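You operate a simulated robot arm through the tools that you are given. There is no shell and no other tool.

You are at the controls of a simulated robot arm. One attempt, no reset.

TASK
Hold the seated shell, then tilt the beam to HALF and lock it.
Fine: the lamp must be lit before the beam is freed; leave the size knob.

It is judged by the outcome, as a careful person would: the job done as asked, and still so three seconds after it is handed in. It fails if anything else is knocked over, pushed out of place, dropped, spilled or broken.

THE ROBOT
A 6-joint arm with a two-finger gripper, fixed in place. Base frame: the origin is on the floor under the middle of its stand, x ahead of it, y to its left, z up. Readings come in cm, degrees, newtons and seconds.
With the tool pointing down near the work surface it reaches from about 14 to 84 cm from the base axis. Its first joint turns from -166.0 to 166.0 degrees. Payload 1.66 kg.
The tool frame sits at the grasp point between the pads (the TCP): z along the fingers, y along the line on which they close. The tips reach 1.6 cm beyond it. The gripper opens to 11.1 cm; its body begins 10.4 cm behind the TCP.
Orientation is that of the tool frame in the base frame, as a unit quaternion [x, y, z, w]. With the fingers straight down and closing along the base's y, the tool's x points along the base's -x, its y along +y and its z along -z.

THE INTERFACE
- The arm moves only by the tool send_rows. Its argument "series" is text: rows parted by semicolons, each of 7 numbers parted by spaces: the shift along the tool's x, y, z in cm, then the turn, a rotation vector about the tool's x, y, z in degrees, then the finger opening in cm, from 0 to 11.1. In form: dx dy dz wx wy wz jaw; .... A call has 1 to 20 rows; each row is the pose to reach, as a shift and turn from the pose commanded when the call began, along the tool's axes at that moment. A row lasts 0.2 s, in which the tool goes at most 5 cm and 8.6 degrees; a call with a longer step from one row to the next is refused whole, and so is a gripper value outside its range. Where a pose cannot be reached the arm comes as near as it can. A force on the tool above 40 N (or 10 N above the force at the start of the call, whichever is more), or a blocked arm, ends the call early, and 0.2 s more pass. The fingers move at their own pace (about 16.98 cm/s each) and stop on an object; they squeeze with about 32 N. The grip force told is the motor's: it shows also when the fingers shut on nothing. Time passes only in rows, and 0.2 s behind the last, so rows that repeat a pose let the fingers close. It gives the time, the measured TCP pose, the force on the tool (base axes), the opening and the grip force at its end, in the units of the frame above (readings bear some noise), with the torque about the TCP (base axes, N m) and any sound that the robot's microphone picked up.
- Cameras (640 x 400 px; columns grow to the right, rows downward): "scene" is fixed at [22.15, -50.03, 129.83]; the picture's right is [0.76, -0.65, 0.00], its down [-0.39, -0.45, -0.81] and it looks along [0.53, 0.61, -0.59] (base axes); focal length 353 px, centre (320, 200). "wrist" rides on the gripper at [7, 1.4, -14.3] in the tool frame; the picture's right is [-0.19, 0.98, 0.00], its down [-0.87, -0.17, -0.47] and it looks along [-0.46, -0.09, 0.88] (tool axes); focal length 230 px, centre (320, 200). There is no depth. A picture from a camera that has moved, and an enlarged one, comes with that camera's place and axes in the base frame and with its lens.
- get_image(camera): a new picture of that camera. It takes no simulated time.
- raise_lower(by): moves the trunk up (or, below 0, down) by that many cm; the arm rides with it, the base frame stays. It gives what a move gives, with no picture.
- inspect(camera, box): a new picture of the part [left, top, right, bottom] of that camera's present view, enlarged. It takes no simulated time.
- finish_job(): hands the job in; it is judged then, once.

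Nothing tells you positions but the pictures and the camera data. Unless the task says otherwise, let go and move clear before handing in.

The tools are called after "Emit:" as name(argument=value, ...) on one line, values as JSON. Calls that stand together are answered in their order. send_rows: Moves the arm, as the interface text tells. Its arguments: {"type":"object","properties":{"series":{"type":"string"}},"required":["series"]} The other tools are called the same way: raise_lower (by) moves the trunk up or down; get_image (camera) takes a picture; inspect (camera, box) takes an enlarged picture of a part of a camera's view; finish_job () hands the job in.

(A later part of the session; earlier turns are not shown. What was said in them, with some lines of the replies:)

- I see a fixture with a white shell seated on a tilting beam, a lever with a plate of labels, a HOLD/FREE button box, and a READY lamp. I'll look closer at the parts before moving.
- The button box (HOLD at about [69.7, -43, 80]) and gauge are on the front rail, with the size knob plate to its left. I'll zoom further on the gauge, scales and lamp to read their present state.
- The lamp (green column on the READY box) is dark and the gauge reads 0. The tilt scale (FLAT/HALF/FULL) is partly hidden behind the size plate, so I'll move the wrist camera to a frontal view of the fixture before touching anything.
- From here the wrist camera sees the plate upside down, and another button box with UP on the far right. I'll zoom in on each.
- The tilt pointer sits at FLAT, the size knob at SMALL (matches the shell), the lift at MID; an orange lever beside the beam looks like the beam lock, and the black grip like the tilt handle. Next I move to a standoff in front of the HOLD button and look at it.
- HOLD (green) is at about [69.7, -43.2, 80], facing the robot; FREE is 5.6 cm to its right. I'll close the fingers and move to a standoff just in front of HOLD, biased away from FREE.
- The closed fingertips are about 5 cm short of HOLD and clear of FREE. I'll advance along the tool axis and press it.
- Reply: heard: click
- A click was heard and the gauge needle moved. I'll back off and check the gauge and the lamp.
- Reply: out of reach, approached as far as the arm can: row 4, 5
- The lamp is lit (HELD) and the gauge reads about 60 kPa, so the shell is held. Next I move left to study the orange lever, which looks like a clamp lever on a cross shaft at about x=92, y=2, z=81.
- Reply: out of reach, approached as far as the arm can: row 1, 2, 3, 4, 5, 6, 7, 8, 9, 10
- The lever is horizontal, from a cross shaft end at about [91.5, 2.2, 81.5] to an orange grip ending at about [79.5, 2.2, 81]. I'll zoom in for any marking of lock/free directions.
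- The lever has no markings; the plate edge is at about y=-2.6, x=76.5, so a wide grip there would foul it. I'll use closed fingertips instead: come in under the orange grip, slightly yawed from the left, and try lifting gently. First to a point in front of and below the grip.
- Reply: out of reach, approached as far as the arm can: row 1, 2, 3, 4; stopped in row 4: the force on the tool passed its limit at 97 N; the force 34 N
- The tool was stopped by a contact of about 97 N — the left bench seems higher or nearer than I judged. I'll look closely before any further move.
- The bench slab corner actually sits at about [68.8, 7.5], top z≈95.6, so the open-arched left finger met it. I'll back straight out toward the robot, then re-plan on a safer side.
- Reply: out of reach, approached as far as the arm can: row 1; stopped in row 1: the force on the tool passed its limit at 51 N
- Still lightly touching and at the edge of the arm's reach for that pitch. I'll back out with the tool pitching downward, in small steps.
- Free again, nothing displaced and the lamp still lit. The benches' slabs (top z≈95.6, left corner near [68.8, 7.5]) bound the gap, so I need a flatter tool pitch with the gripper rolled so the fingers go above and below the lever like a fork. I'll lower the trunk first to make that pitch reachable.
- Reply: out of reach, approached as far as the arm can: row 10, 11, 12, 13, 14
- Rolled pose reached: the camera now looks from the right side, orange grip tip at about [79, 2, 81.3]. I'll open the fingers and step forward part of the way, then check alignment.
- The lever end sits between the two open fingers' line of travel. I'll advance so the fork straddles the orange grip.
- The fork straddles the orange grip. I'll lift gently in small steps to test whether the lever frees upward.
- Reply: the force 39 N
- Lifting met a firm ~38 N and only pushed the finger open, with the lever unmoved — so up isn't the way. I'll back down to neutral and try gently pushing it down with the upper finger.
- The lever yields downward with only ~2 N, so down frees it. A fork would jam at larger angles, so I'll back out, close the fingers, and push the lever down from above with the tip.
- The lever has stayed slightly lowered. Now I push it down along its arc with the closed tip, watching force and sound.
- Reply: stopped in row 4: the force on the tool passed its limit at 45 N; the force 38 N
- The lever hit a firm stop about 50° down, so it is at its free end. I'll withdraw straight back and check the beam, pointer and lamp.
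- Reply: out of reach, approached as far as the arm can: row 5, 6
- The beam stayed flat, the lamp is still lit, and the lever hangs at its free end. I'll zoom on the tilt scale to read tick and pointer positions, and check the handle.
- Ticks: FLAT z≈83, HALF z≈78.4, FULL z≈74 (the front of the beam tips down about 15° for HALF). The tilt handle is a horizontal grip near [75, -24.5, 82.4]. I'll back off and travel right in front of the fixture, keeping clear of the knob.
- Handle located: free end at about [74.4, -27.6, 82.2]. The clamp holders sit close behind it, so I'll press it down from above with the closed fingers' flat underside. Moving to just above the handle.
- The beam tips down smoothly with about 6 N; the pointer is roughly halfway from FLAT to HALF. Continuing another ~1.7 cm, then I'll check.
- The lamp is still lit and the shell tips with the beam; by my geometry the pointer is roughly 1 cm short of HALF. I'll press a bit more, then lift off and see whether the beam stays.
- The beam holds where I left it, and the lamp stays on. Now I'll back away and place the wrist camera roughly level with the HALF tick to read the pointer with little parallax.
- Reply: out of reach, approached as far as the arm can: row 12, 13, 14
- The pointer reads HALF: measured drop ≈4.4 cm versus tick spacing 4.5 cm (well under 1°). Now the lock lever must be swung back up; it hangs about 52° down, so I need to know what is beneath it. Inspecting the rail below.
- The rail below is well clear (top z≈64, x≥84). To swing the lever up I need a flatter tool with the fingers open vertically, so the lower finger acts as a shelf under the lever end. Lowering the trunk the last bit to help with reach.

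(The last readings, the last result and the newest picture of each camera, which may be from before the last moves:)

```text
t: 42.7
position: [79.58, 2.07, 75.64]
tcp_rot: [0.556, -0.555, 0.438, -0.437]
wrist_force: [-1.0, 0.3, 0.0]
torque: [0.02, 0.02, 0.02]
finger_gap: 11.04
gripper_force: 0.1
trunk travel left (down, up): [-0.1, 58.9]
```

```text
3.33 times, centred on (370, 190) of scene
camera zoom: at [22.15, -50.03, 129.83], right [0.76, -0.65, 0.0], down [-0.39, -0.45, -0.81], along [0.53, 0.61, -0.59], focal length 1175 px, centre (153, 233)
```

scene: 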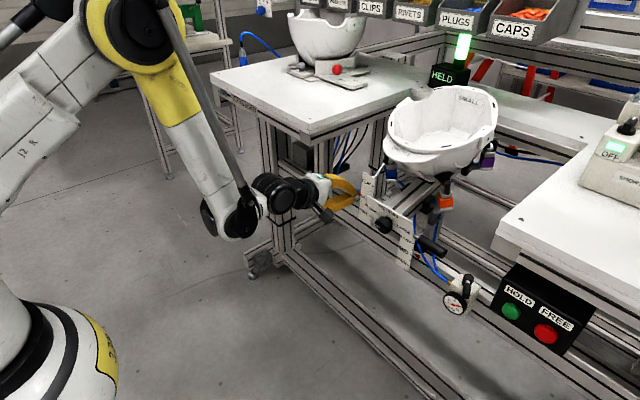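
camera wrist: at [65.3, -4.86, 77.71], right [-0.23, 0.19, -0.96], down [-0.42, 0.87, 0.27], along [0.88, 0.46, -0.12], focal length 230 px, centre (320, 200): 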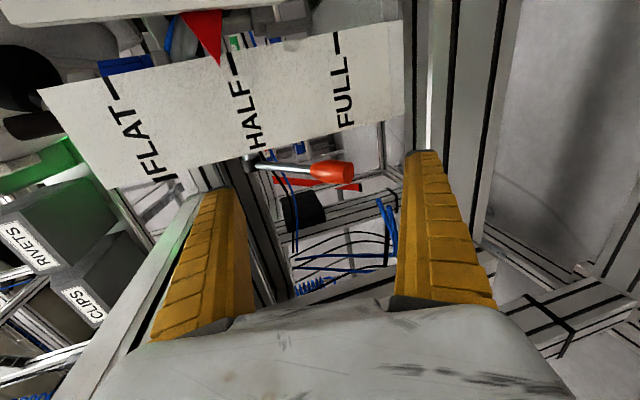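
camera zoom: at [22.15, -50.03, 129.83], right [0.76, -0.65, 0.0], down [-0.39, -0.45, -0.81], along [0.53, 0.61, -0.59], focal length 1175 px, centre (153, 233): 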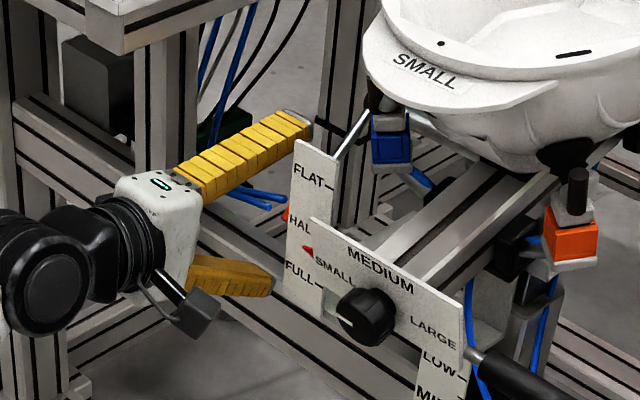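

Emit:
inspect(camera="wrist", box=[170, 0, 290, 100])

Emit:
inspect(camera="wrist", box=[80, 0, 420, 200])

Emit:
inspect(camera="wrist", box=[230, 130, 450, 230])

```text
4.00 times, centred on (230, 50) of wrist
camera zoom: at [65.3, -4.86, 77.71], right [-0.23, 0.19, -0.96], down [-0.42, 0.87, 0.27], along [0.88, 0.46, -0.12], focal length 920 px, centre (680, 800)
```

zoom: 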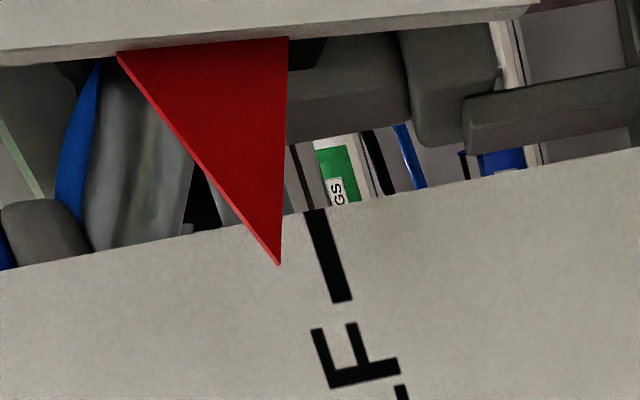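

```text
1.88 times, centred on (250, 100) of wrist
camera zoom: at [65.3, -4.86, 77.71], right [-0.23, 0.19, -0.96], down [-0.42, 0.87, 0.27], along [0.88, 0.46, -0.12], focal length 433 px, centre (452, 388)
```

zoom: 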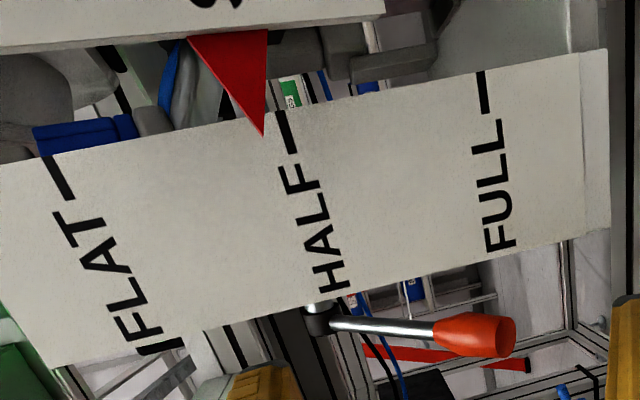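

```text
2.91 times, centred on (340, 180) of wrist
camera zoom: at [65.3, -4.86, 77.71], right [-0.23, 0.19, -0.96], down [-0.42, 0.87, 0.27], along [0.88, 0.46, -0.12], focal length 669 px, centre (262, 258)
```

zoom: 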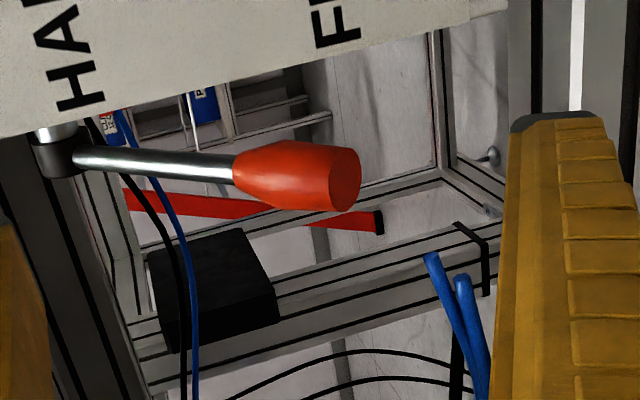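

From this level view the pointer is about 0.2 cm (under 1°) short of the HALF tick. I'd rather have it right before locking, so I'll withdraw and return to the handle for a small extra press.

Emit:
send_rows(series="0 -0.5 -2.18 -6 0 0 11; 0.5 -1.86 -5.08 -13 0 0 8; 0.7 -3.59 -8.58 -20 0 0 4; 0.9 -5.32 -12.08 -26 0 0 0; 1 -7.04 -15.58 -31.5 0 0 0; 5 -7.18 -17.16 -31.5 0 0 0; 9.5 -7.18 -17.16 -31.5 0 0 0; 14 -7.18 -17.16 -31.5 0 0 0; 18.5 -7.18 -17.16 -31.5 0 0 0; 23 -7.18 -17.16 -31.5 0 0 0; 27.4 -7.18 -17.16 -31.5 0 0 0; 27.4 -7.18 -17.16 -31.5 0 0 0")

Emit:
get_image(camera="scene")

Emit:
get_image(camera="wrist")

```text
t: 45.3
position: [64.33, -25.32, 86.51]
tcp_rot: [0.653, -0.653, 0.272, -0.271]
wrist_force: [0.3, 0.1, 0.1]
torque: [0.02, 0.0, 0.02]
finger_gap: 0.0
gripper_force: 28.5
trunk travel left (down, up): [-0.1, 58.9]
```

```text
taken
```

scene: 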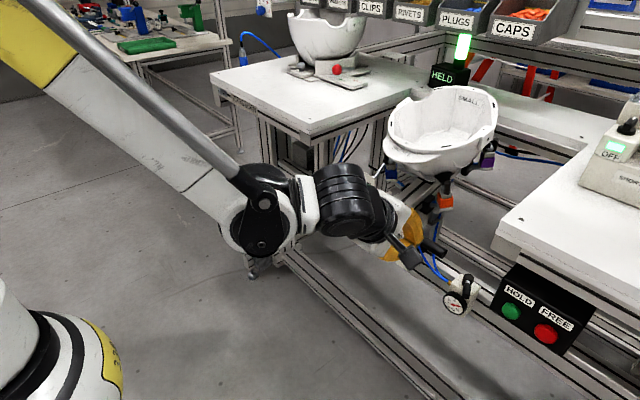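

```text
taken
camera wrist: at [53.23, -32.38, 95.6], right [-0.69, 0.19, -0.7], down [-0.22, 0.87, 0.45], along [0.69, 0.46, -0.56], focal length 230 px, centre (320, 200)
```

wrist: 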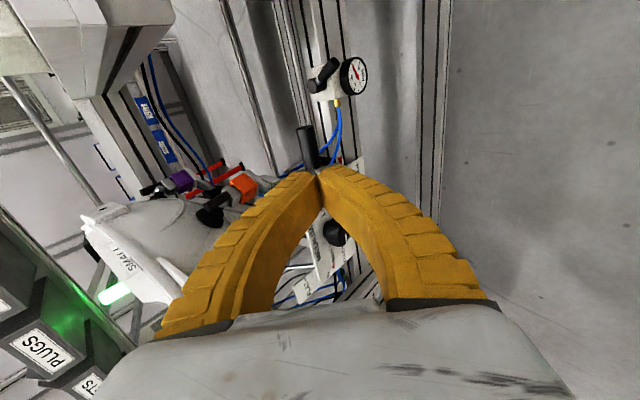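

Emit:
send_rows(series="0 -2.83 1.41 5 0 0 0; 0 -5.3 3.18 10 0 0 0; 0 -7.07 5.66 15 0 0 0; 0 -7.99 8.7 20 0 0 0; 0 -6.22 10.46 20 0 0 0; 0 -6.22 10.46 20 0 0 0")

Emit:
inspect(camera="scene", box=[360, 150, 440, 220])

```text
t: 46.7
position: [76.11, -25.3, 83.61]
tcp_rot: [0.596, -0.595, 0.382, -0.38]
wrist_force: [-0.2, 0.8, 0.5]
torque: [0.0, 0.01, -0.01]
finger_gap: 0.01
gripper_force: 28.8
trunk travel left (down, up): [-0.1, 58.9]
```

```text
5.71 times, centred on (400, 185) of scene
camera zoom: at [22.15, -50.03, 129.83], right [0.76, -0.65, 0.0], down [-0.39, -0.45, -0.81], along [0.53, 0.61, -0.59], focal length 2015 px, centre (-137, 286)
```

zoom: 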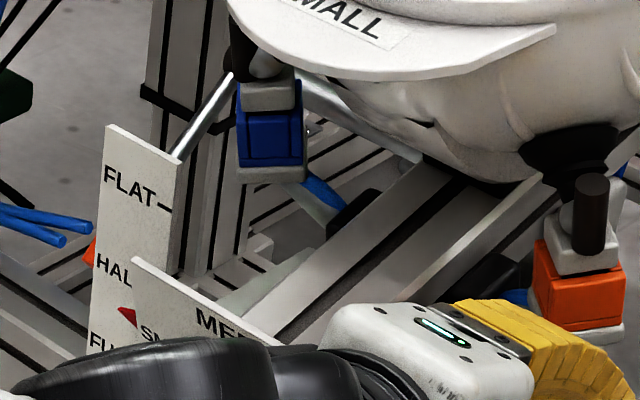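

Emit:
send_rows(series="0 1.1 0.5 0 0 0 0; 0 2.2 1.0 0 0 0 0; 0 2.6 1.2 0 0 0 0; 0 2.8 1.29 0 0 0 0; 0 2.92 1.35 0 0 0 0; 0 2.92 1.35 0 0 0 0")

Emit:
inspect(camera="scene", box=[360, 150, 440, 220])

```text
t: 48.1
position: [76.23, -25.34, 80.4]
tcp_rot: [-0.596, 0.596, -0.381, 0.381]
wrist_force: [5.7, -2.3, 7.2]
torque: [-0.07, -0.05, 0.04]
finger_gap: 0.0
gripper_force: 28.7
trunk travel left (down, up): [-0.1, 58.9]
```

```text
5.71 times, centred on (400, 185) of scene
camera zoom: at [22.15, -50.03, 129.83], right [0.76, -0.65, 0.0], down [-0.39, -0.45, -0.81], along [0.53, 0.61, -0.59], focal length 2015 px, centre (-137, 286)
```

zoom: 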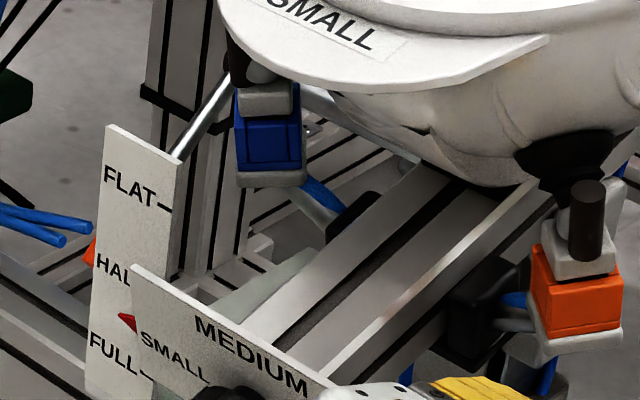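

Emit:
send_rows(series="0 -1.36 -0.63 0 0 0 0; 0 -2.78 -3.5 0 0 0 0; 0 -3.11 -7.52 -7 0 0 0; 0 -1.82 -10.78 -14 0 0 0; 0 -0.59 -13.41 -20 0 0 0; -4.5 -0.59 -13.41 -20 0 0 0; -9 -0.59 -13.41 -20 0 0 0; -13.5 -0.59 -13.41 -20 0 0 0; -18 -0.59 -13.41 -20 0 0 0; -22.5 -0.59 -13.41 -20 0 0 0; -26.4 -0.59 -13.41 -20 0 0 0; -26.4 -0.59 -13.41 -20 0 0 0")

Emit:
inspect(camera="scene", box=[360, 150, 440, 220])

Emit:
get_image(camera="scene")

```text
t: 50.7
position: [64.23, 1.09, 86.55]
tcp_rot: [-0.653, 0.653, -0.272, 0.272]
wrist_force: [0.7, 0.0, -0.1]
torque: [-0.01, 0.03, -0.02]
finger_gap: 0.01
gripper_force: 28.5
trunk travel left (down, up): [-0.1, 58.9]
```

```text
5.71 times, centred on (400, 185) of scene
camera zoom: at [22.15, -50.03, 129.83], right [0.76, -0.65, 0.0], down [-0.39, -0.45, -0.81], along [0.53, 0.61, -0.59], focal length 2015 px, centre (-137, 286)
```

zoom: 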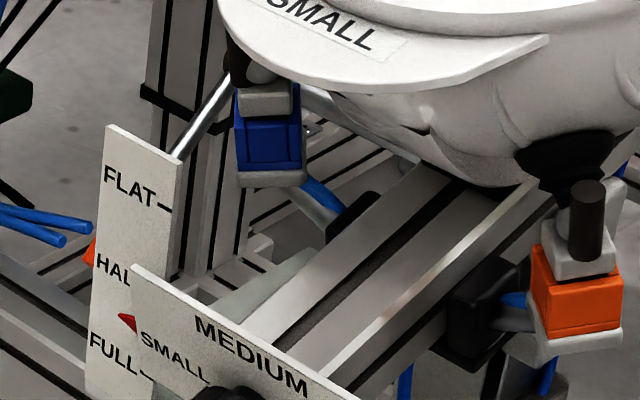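

```text
taken
```

scene: 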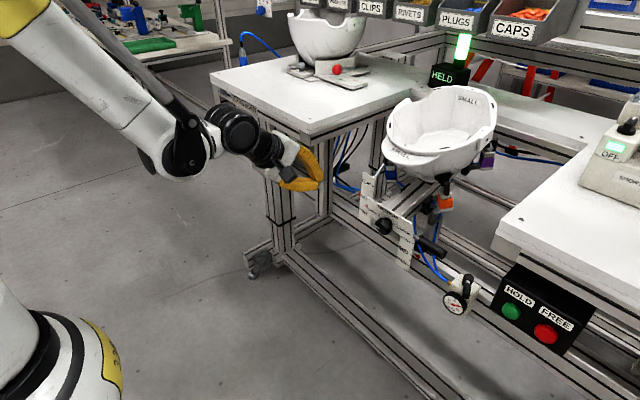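

The beam holds at the new position and the lamp is still lit. Back to the pose in front of the lever, fingers opening vertically, and re-read the pointer level with HALF.

Emit:
send_rows(series="0 -0.71 1.41 0 0 0 0; -0.2 -1.06 5.3 5.5 0 0 0; -0.4 -1.41 9.19 11.5 0 0 0; -0.6 -1.77 13.08 18 0 0 3; -0.8 -2.33 16.47 25 0 0 7; -1 -3.18 18.59 31.5 0 0 11; -1 -3.18 18.59 31.5 0 0 11; -1 -3.18 18.59 31.5 0 0 11")

Emit:
inspect(camera="wrist", box=[170, 0, 290, 100])

Emit:
get_image(camera="wrist")

```text
t: 52.5
position: [79.56, 2.32, 75.75]
tcp_rot: [0.555, -0.554, 0.439, -0.438]
wrist_force: [-0.1, -0.4, -0.4]
torque: [0.0, 0.02, 0.0]
finger_gap: 10.99
gripper_force: 0.0
trunk travel left (down, up): [-0.1, 58.9]
```

```text
4.00 times, centred on (230, 50) of wrist
camera zoom: at [65.42, -4.75, 77.79], right [-0.23, 0.19, -0.96], down [-0.42, 0.87, 0.27], along [0.88, 0.46, -0.12], focal length 920 px, centre (680, 800)
```

zoom: 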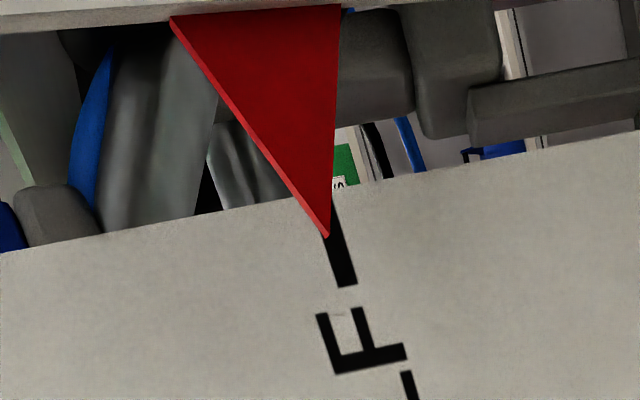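

```text
taken
camera wrist: at [65.42, -4.75, 77.79], right [-0.23, 0.19, -0.96], down [-0.42, 0.87, 0.27], along [0.88, 0.46, -0.12], focal length 230 px, centre (320, 200)
```

wrist: 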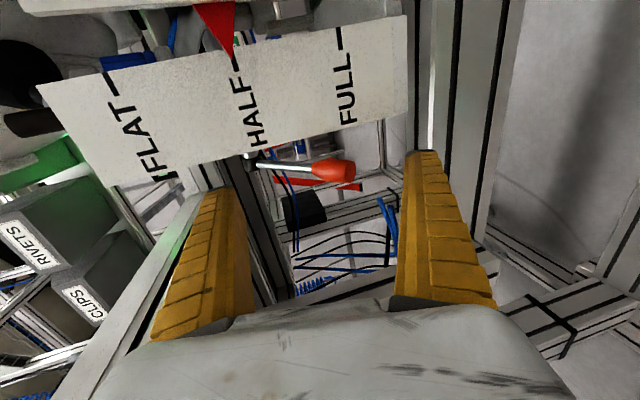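

The pointer now lines up with HALF. Next I locate the lever precisely before lifting it.

Emit:
inspect(camera="wrist", box=[230, 130, 370, 220])

Emit:
inspect(camera="scene", box=[330, 140, 410, 210])

```text
4.44 times, centred on (300, 175) of wrist
camera zoom: at [65.42, -4.75, 77.79], right [-0.23, 0.19, -0.96], down [-0.42, 0.87, 0.27], along [0.88, 0.46, -0.12], focal length 1022 px, centre (409, 311)
```

zoom: 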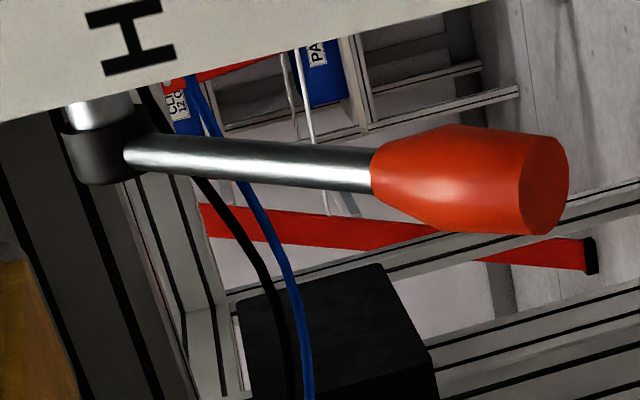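

```text
5.71 times, centred on (370, 175) of scene
camera zoom: at [22.15, -50.03, 129.83], right [0.76, -0.65, 0.0], down [-0.39, -0.45, -0.81], along [0.53, 0.61, -0.59], focal length 2015 px, centre (34, 343)
```

zoom: 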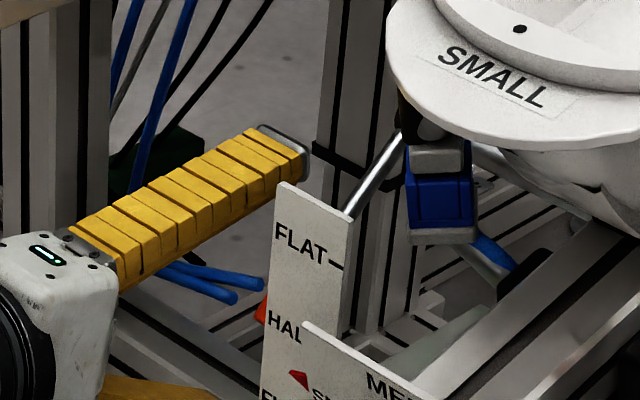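

The lever is about 42° down, its end near [81.7, 2.1, 72.7]. I'll slide the lower finger under its end first.

Emit:
send_rows(series="0.1 -0.35 1.4 0 0 0 11; 0.2 -0.7 2.8 0 0 0 11; 0.2 -0.98 4.08 0 0 0 11; 0.2 -0.98 4.08 0 0 0 11")

Emit:
get_image(camera="wrist")

Emit:
inspect(camera="scene", box=[330, 140, 410, 210])

```text
t: 53.5
position: [83.93, 2.04, 75.75]
tcp_rot: [0.555, -0.555, 0.438, -0.438]
wrist_force: [-0.2, -0.7, -0.7]
torque: [0.0, 0.0, 0.03]
finger_gap: 11.02
gripper_force: 0.2
trunk travel left (down, up): [-0.1, 58.9]
```

```text
taken
camera wrist: at [69.61, -5.1, 77.69], right [-0.23, 0.19, -0.96], down [-0.42, 0.87, 0.27], along [0.88, 0.46, -0.12], focal length 230 px, centre (320, 200)
```

wrist: 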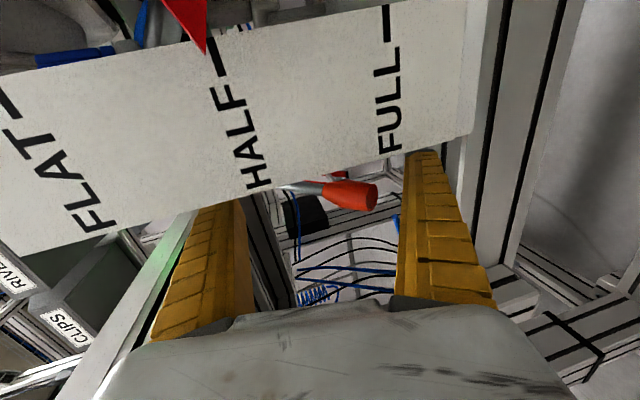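

```text
5.71 times, centred on (370, 175) of scene
camera zoom: at [22.15, -50.03, 129.83], right [0.76, -0.65, 0.0], down [-0.39, -0.45, -0.81], along [0.53, 0.61, -0.59], focal length 2015 px, centre (34, 343)
```

zoom: 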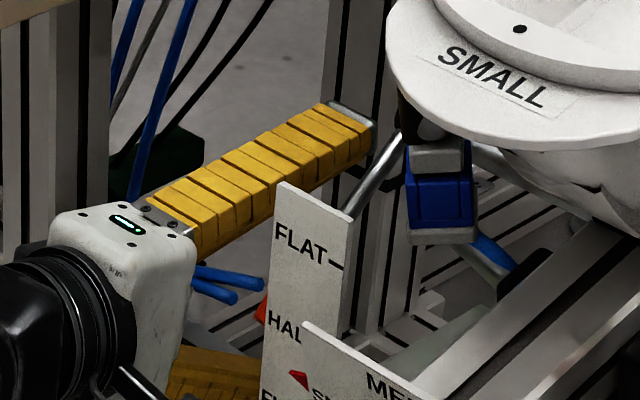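

The lever end is between the fingers with the lower one beneath it. I'll lift along the lever's arc in small steps.

Emit:
send_rows(series="0 -0.85 -0.31 0 0 0 11; 0 -1.73 -0.93 0 0 0 11; 0 -2.34 -1.8 0 0 0 11; 0 -3.0 -2.47 0 0 0 11; 0 -3.76 -3.17 0 0 0 11; 0 -4.49 -3.76 0 0 0 11")

Emit:
get_image(camera="wrist")

Emit:
inspect(camera="scene", box=[300, 120, 440, 230])

```text
t: 54.9
position: [81.3, 1.99, 81.05]
tcp_rot: [0.556, -0.554, 0.439, -0.438]
wrist_force: [0.5, -0.4, -0.2]
torque: [0.0, 0.0, -0.01]
finger_gap: 11.04
gripper_force: 0.1
trunk travel left (down, up): [-0.1, 58.9]
```

```text
taken
camera wrist: at [66.98, -5.09, 83.06], right [-0.23, 0.19, -0.96], down [-0.42, 0.87, 0.27], along [0.88, 0.46, -0.12], focal length 230 px, centre (320, 200)
```

wrist: 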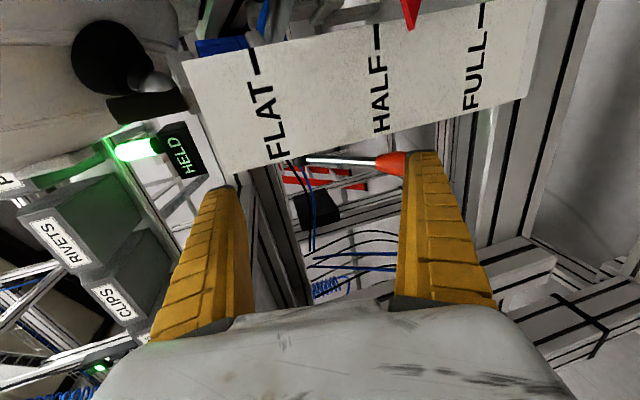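

```text
3.64 times, centred on (370, 175) of scene
camera zoom: at [22.15, -50.03, 129.83], right [0.76, -0.65, 0.0], down [-0.39, -0.45, -0.81], along [0.53, 0.61, -0.59], focal length 1282 px, centre (138, 291)
```

zoom: 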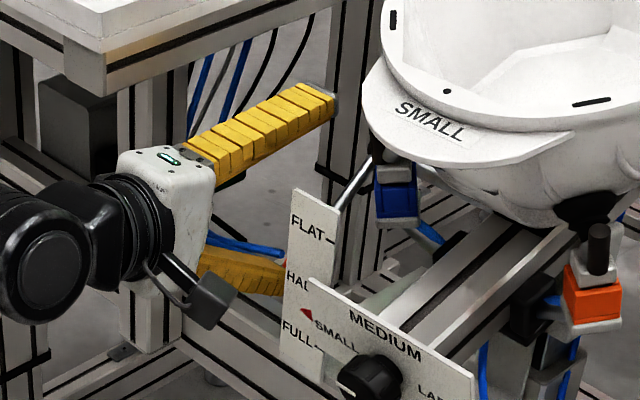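

The finger rose without touching: it passed in front of the lever's end, so the lever hangs steeper/deeper than I took it. I'll inspect again.

Emit:
inspect(camera="wrist", box=[270, 120, 450, 220])

Emit:
inspect(camera="scene", box=[350, 160, 400, 210])

```text
3.56 times, centred on (360, 170) of wrist
camera zoom: at [66.98, -5.09, 83.06], right [-0.23, 0.19, -0.96], down [-0.42, 0.87, 0.27], along [0.88, 0.46, -0.12], focal length 818 px, centre (178, 307)
```

zoom: 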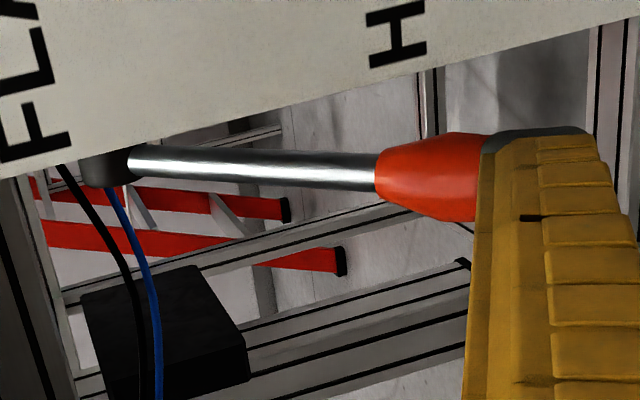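

```text
8.00 times, centred on (375, 185) of scene
camera zoom: at [22.15, -50.03, 129.83], right [0.76, -0.65, 0.0], down [-0.39, -0.45, -0.81], along [0.53, 0.61, -0.59], focal length 2821 px, centre (-120, 320)
```

zoom: 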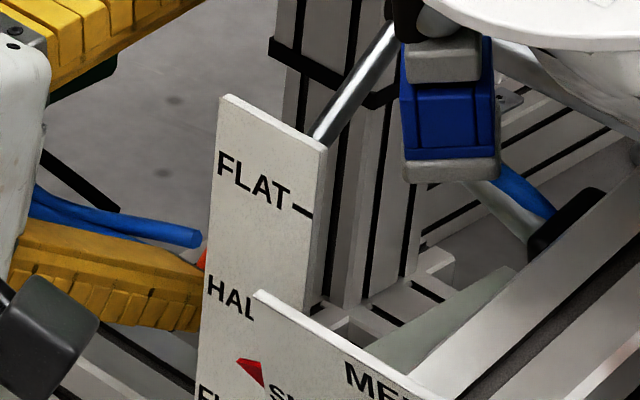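

Triangulated properly: pivot (91.1, 81.0), lever end (81.4, 73.0), about 40° down. My finger only had ~0.7 cm under it and slipped past. I'll go back out, down, and in ~3 cm deeper before lifting.

Emit:
send_rows(series="0 0.59 -2.43 0 0 0 11; 0 3.5 -1.73 0 0 0 11; 0 6.22 -1.07 0 0 0 11; 0 5.52 1.85 0 0 0 11; 0 4.94 4.28 0 0 0 11; 0 4.51 5.2 0 0 0 11; 0 4.51 5.2 0 0 0 11")

Emit:
get_image(camera="wrist")

Emit:
inspect(camera="scene", box=[300, 120, 440, 230])

```text
t: 56.5
position: [85.32, 1.93, 75.32]
tcp_rot: [0.555, -0.554, 0.439, -0.438]
wrist_force: [1.2, 0.8, -0.2]
torque: [0.0, -0.01, 0.01]
finger_gap: 11.03
gripper_force: 0.1
out of reach, approached as far as the arm can: row 3
trunk travel left (down, up): [-0.1, 58.9]
```

```text
taken
camera wrist: at [71.11, -5.05, 77.32], right [-0.23, 0.19, -0.96], down [-0.42, 0.87, 0.27], along [0.88, 0.46, -0.12], focal length 230 px, centre (320, 200)
```

wrist: 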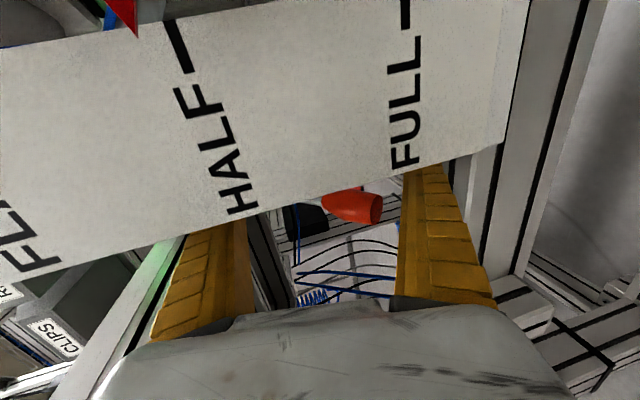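

```text
3.64 times, centred on (370, 175) of scene
camera zoom: at [22.15, -50.03, 129.83], right [0.76, -0.65, 0.0], down [-0.39, -0.45, -0.81], along [0.53, 0.61, -0.59], focal length 1282 px, centre (138, 291)
```

zoom: 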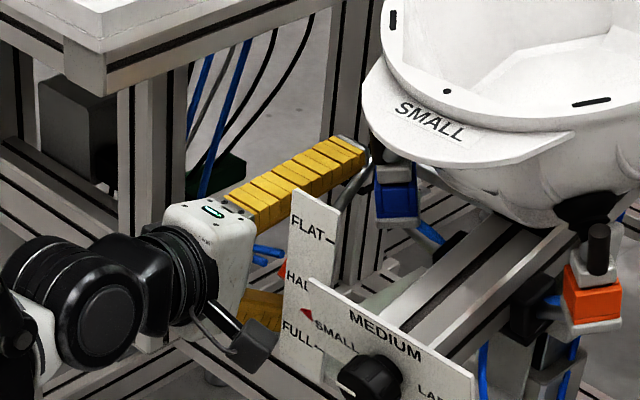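

Emit:
send_rows(series="0 -1.36 -0.33 0 0 0 11; 0 -2.33 -0.56 0 0 0 11; 0 -3.02 -1.14 0 0 0 11; 0 -3.7 -1.71 0 0 0 11; 0 -4.51 -2.22 0 0 0 11; 0 -5.34 -2.83 0 0 0 11")

Emit:
get_image(camera="wrist")

Emit:
inspect(camera="scene", box=[300, 120, 440, 230])

```text
t: 57.9
position: [83.82, 1.87, 81.27]
tcp_rot: [0.555, -0.555, 0.439, -0.438]
wrist_force: [-4.4, 1.9, -4.4]
torque: [0.07, 0.09, -0.1]
finger_gap: 11.28
gripper_force: 0.4
trunk travel left (down, up): [-0.1, 58.9]
```

```text
taken
camera wrist: at [69.55, -5.07, 83.27], right [-0.23, 0.19, -0.96], down [-0.42, 0.87, 0.27], along [0.88, 0.46, -0.12], focal length 230 px, centre (320, 200)
```

wrist: 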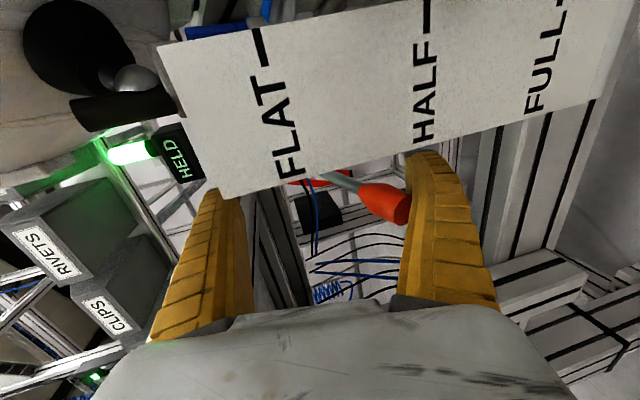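

```text
3.64 times, centred on (370, 175) of scene
camera zoom: at [22.15, -50.03, 129.83], right [0.76, -0.65, 0.0], down [-0.39, -0.45, -0.81], along [0.53, 0.61, -0.59], focal length 1282 px, centre (138, 291)
```

zoom: 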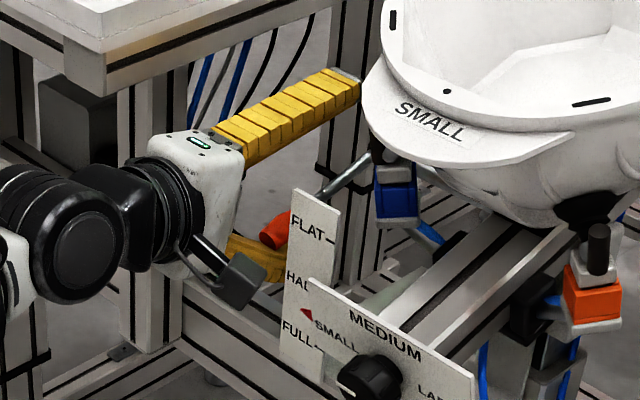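

The lever is coming up on the lower finger with ~4 N. Continuing the arc toward horizontal.

Emit:
send_rows(series="0 -0.88 -0.62 0 0 0 11; 0 -1.76 -1.25 0 0 0 11; 0 -2.73 -1.89 0 0 0 11; 0 -3.71 -2.54 0 0 0 11")

Emit:
get_image(camera="wrist")

Emit:
inspect(camera="scene", box=[300, 120, 440, 230])

```text
t: 58.9
position: [82.27, 2.06, 85.26]
tcp_rot: [0.556, -0.556, 0.437, -0.437]
wrist_force: [-1.7, 3.5, -21.6]
torque: [0.1, -0.53, -0.15]
finger_gap: 11.44
gripper_force: 0.9
trunk travel left (down, up): [-0.1, 58.9]
```

```text
taken
camera wrist: at [67.98, -4.97, 87.25], right [-0.23, 0.19, -0.95], down [-0.42, 0.87, 0.27], along [0.88, 0.46, -0.12], focal length 230 px, centre (320, 200)
```

wrist: 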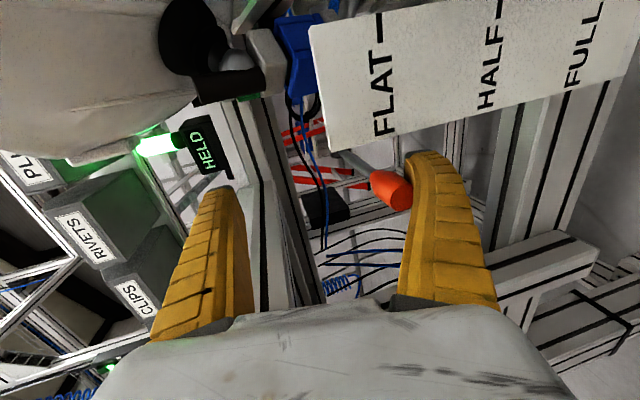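

```text
3.64 times, centred on (370, 175) of scene
camera zoom: at [22.15, -50.03, 129.83], right [0.76, -0.65, 0.0], down [-0.39, -0.45, -0.81], along [0.53, 0.61, -0.59], focal length 1282 px, centre (138, 291)
```

zoom: 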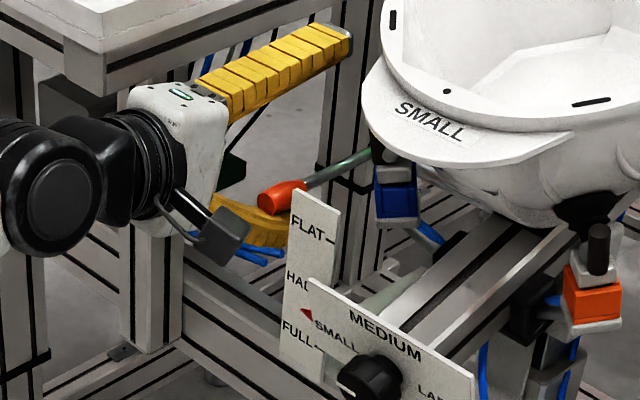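

The lever is back at its original horizontal position and now resists with ~22 N (its stop). I'll press it a touch further to seat it, then lower off it and verify.

Emit:
send_rows(series="0 -0.3 -0.07 0 0 0 11; 0 -0.55 -0.13 0 0 0 11; 0 -0.55 -0.13 0 0 0 11")

Emit:
inspect(camera="scene", box=[300, 120, 440, 230])

```text
t: 59.5
position: [82.22, 2.09, 85.41]
tcp_rot: [0.558, -0.556, 0.437, -0.435]
wrist_force: [-6.9, 4.7, -28.6]
torque: [0.05, -0.32, -0.22]
finger_gap: 11.54
gripper_force: 1.2
trunk travel left (down, up): [-0.1, 58.9]
stopped in row 2: the force on the tool passed its limit at 43 N (the readings are from after the stop); the commanded pose is now the measured one
```

```text
3.64 times, centred on (370, 175) of scene
camera zoom: at [22.15, -50.03, 129.83], right [0.76, -0.65, 0.0], down [-0.39, -0.45, -0.81], along [0.53, 0.61, -0.59], focal length 1282 px, centre (138, 291)
```

zoom: 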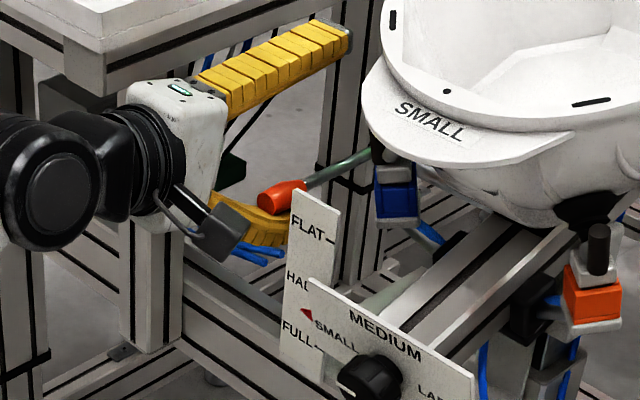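

The lever is firmly at its locked stop (43 N with no further travel). Now I release it, back out, and check everything.

Emit:
send_rows(series="0 1.17 0.28 0 0 0 11; 0 2.33 0.56 0 0 0 11; 0 3.08 -3.37 0 0 0 11; 0 3.33 -7.42 -8 0 0 11; 0 2.7 -11.18 -16 0 0 11; 0 1.94 -14.45 -24 0 0 8; 0 1.19 -17.71 -31.5 0 0 8; 0 1.19 -17.71 -31.5 0 0 8")

Emit:
get_image(camera="scene")

Emit:
inspect(camera="scene", box=[340, 140, 480, 260])

Emit:
inspect(camera="scene", box=[360, 150, 440, 220])

Emit:
get_image(camera="wrist")

```text
t: 61.2
position: [64.66, 2.09, 88.95]
tcp_rot: [0.654, -0.653, 0.27, -0.271]
wrist_force: [-0.4, 0.2, 0.2]
torque: [0.01, -0.03, 0.02]
finger_gap: 8.15
gripper_force: 0.7
trunk travel left (down, up): [-0.1, 58.9]
```

```text
taken
```

scene: 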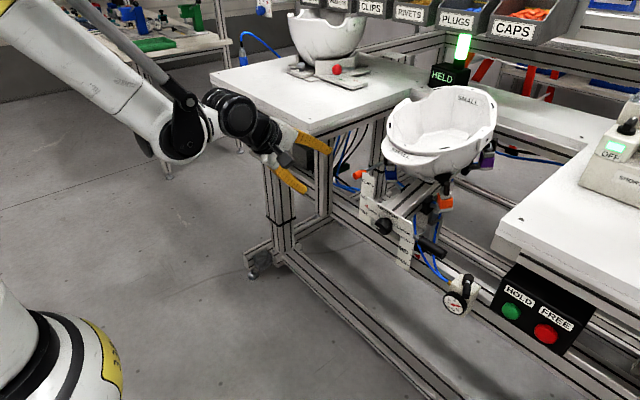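

```text
3.33 times, centred on (410, 200) of scene
camera zoom: at [22.15, -50.03, 129.83], right [0.76, -0.65, 0.0], down [-0.39, -0.45, -0.81], along [0.53, 0.61, -0.59], focal length 1175 px, centre (20, 200)
```

zoom: 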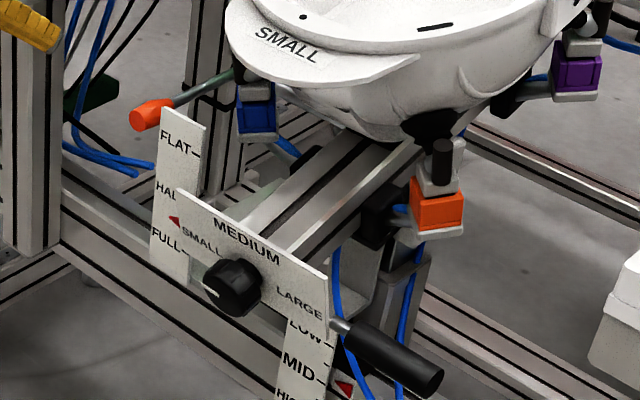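

```text
5.71 times, centred on (400, 185) of scene
camera zoom: at [22.15, -50.03, 129.83], right [0.76, -0.65, 0.0], down [-0.39, -0.45, -0.81], along [0.53, 0.61, -0.59], focal length 2015 px, centre (-137, 286)
```

zoom: 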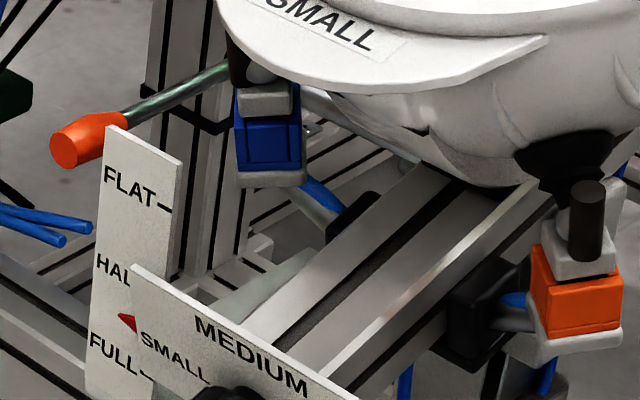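

```text
taken
camera wrist: at [53.47, -4.81, 98.14], right [-0.7, 0.19, -0.69], down [-0.21, 0.87, 0.45], along [0.69, 0.46, -0.56], focal length 230 px, centre (320, 200)
```

wrist: 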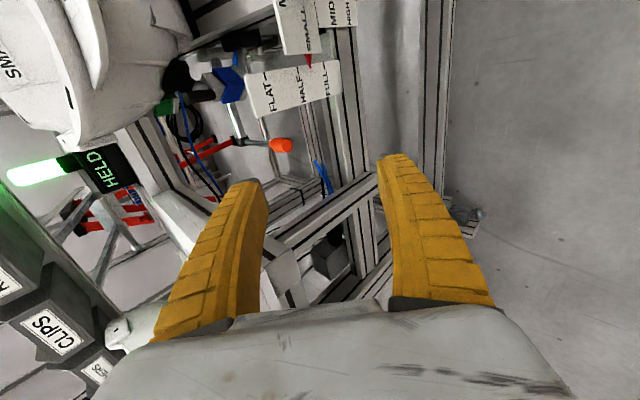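

The lever is back exactly where it started (locked), the pointer still reads HALF, and the lamp shows HELD. I'll move the arm clear and do a final check of gauge, knob and lamp.

Emit:
send_rows(series="1.25 0.7 -3.5 -3 0 0 8; 2.5 1.4 -7 -6 0 0 8; 3.75 2.1 -10.6 -9 0 0 8; 5 2.83 -14.14 -12 0 0 8; 5 2.83 -14.14 -12 0 0 8; 5 2.83 -14.14 -12 0 0 8")

Emit:
get_image(camera="scene")

Emit:
inspect(camera="scene", box=[360, 190, 500, 320])

Emit:
inspect(camera="scene", box=[360, 150, 440, 220])

Emit:
inspect(camera="scene", box=[380, 30, 500, 190])

Emit:
get_image(camera="wrist")

```text
t: 62.6
position: [52.59, -3.1, 96.89]
tcp_rot: [-0.678, 0.679, -0.201, 0.199]
wrist_force: [0.6, 0.8, -0.8]
torque: [0.0, 0.01, 0.0]
finger_gap: 8.17
gripper_force: 0.5
trunk travel left (down, up): [-0.1, 58.9]
```

```text
taken
```

scene: 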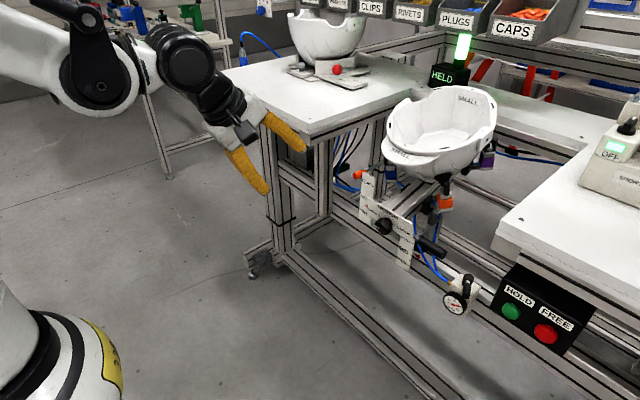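

```text
3.08 times, centred on (430, 255) of scene
camera zoom: at [22.15, -50.03, 129.83], right [0.76, -0.65, 0.0], down [-0.39, -0.45, -0.81], along [0.53, 0.61, -0.59], focal length 1085 px, centre (-18, 31)
```

zoom: 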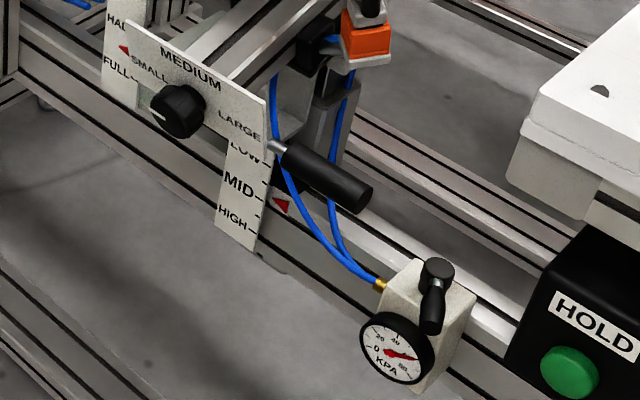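

```text
5.71 times, centred on (400, 185) of scene
camera zoom: at [22.15, -50.03, 129.83], right [0.76, -0.65, 0.0], down [-0.39, -0.45, -0.81], along [0.53, 0.61, -0.59], focal length 2015 px, centre (-137, 286)
```

zoom: 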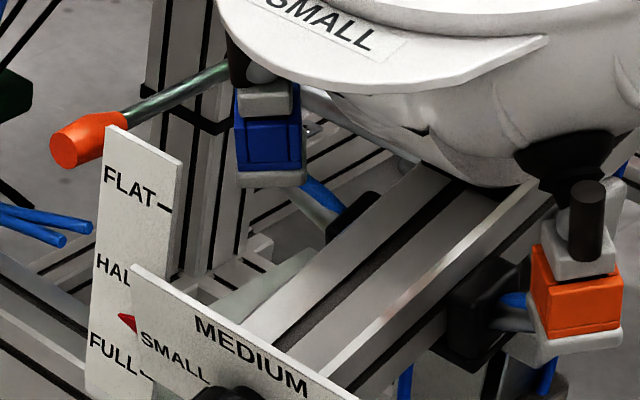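

```text
2.50 times, centred on (440, 110) of scene
camera zoom: at [22.15, -50.03, 129.83], right [0.76, -0.65, 0.0], down [-0.39, -0.45, -0.81], along [0.53, 0.61, -0.59], focal length 881 px, centre (20, 425)
```

zoom: 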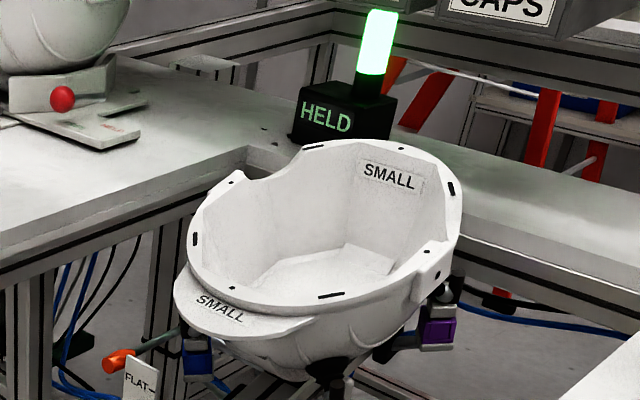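

```text
taken
camera wrist: at [43.6, -10.01, 108.04], right [-0.82, 0.19, -0.53], down [-0.12, 0.87, 0.49], along [0.55, 0.46, -0.69], focal length 230 px, centre (320, 200)
```

wrist: 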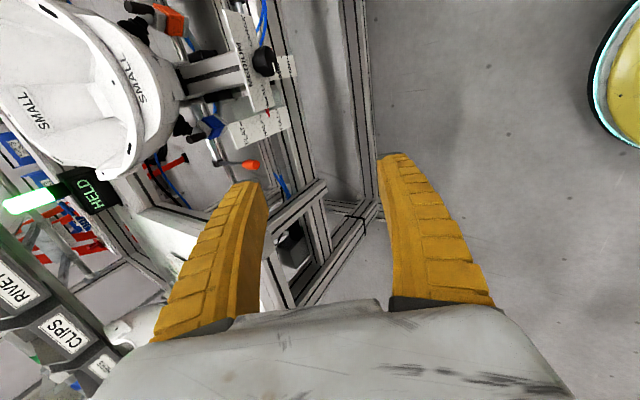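

Everything checks out. The shell is HELD at about 60 kPa with the lamp lit, the beam pointer is at HALF, and the lock lever is back at its locked stop. The size knob is still on SMALL and the arm is clear, so I'm handing in.

Emit:
finish_job()

```text
The job is handed in.
```

I handed the job in with the shell held, the beam tilted to HALF and the lock lever back in its locked position. I don't have the judging result.

- **Shell:** I pressed HOLD once. The lamp lit, the display changed to HELD, and the gauge rose from 0 to about 60 kPa. This was before I touched the lock lever, and the lamp stayed lit throughout.
- **Beam:** I lowered the orange lever to free it, then pressed the tilt handle down. The first press left it just short of HALF, so I pressed again. The pointer then lined up with the HALF tick.
- **Lock:** I swung the orange lever back up to its stop. It ended where it started and took over 40 N without moving further. I didn't push on the handle afterwards to test the lock.
- **Size knob:** I didn't touch it, and it is still on SMALL.

While moving toward the lever, the gripper hit the left bench and stopped at 97 N, then touched it again at 51 N as I backed away. The camera pictures showed nothing moved or damaged.
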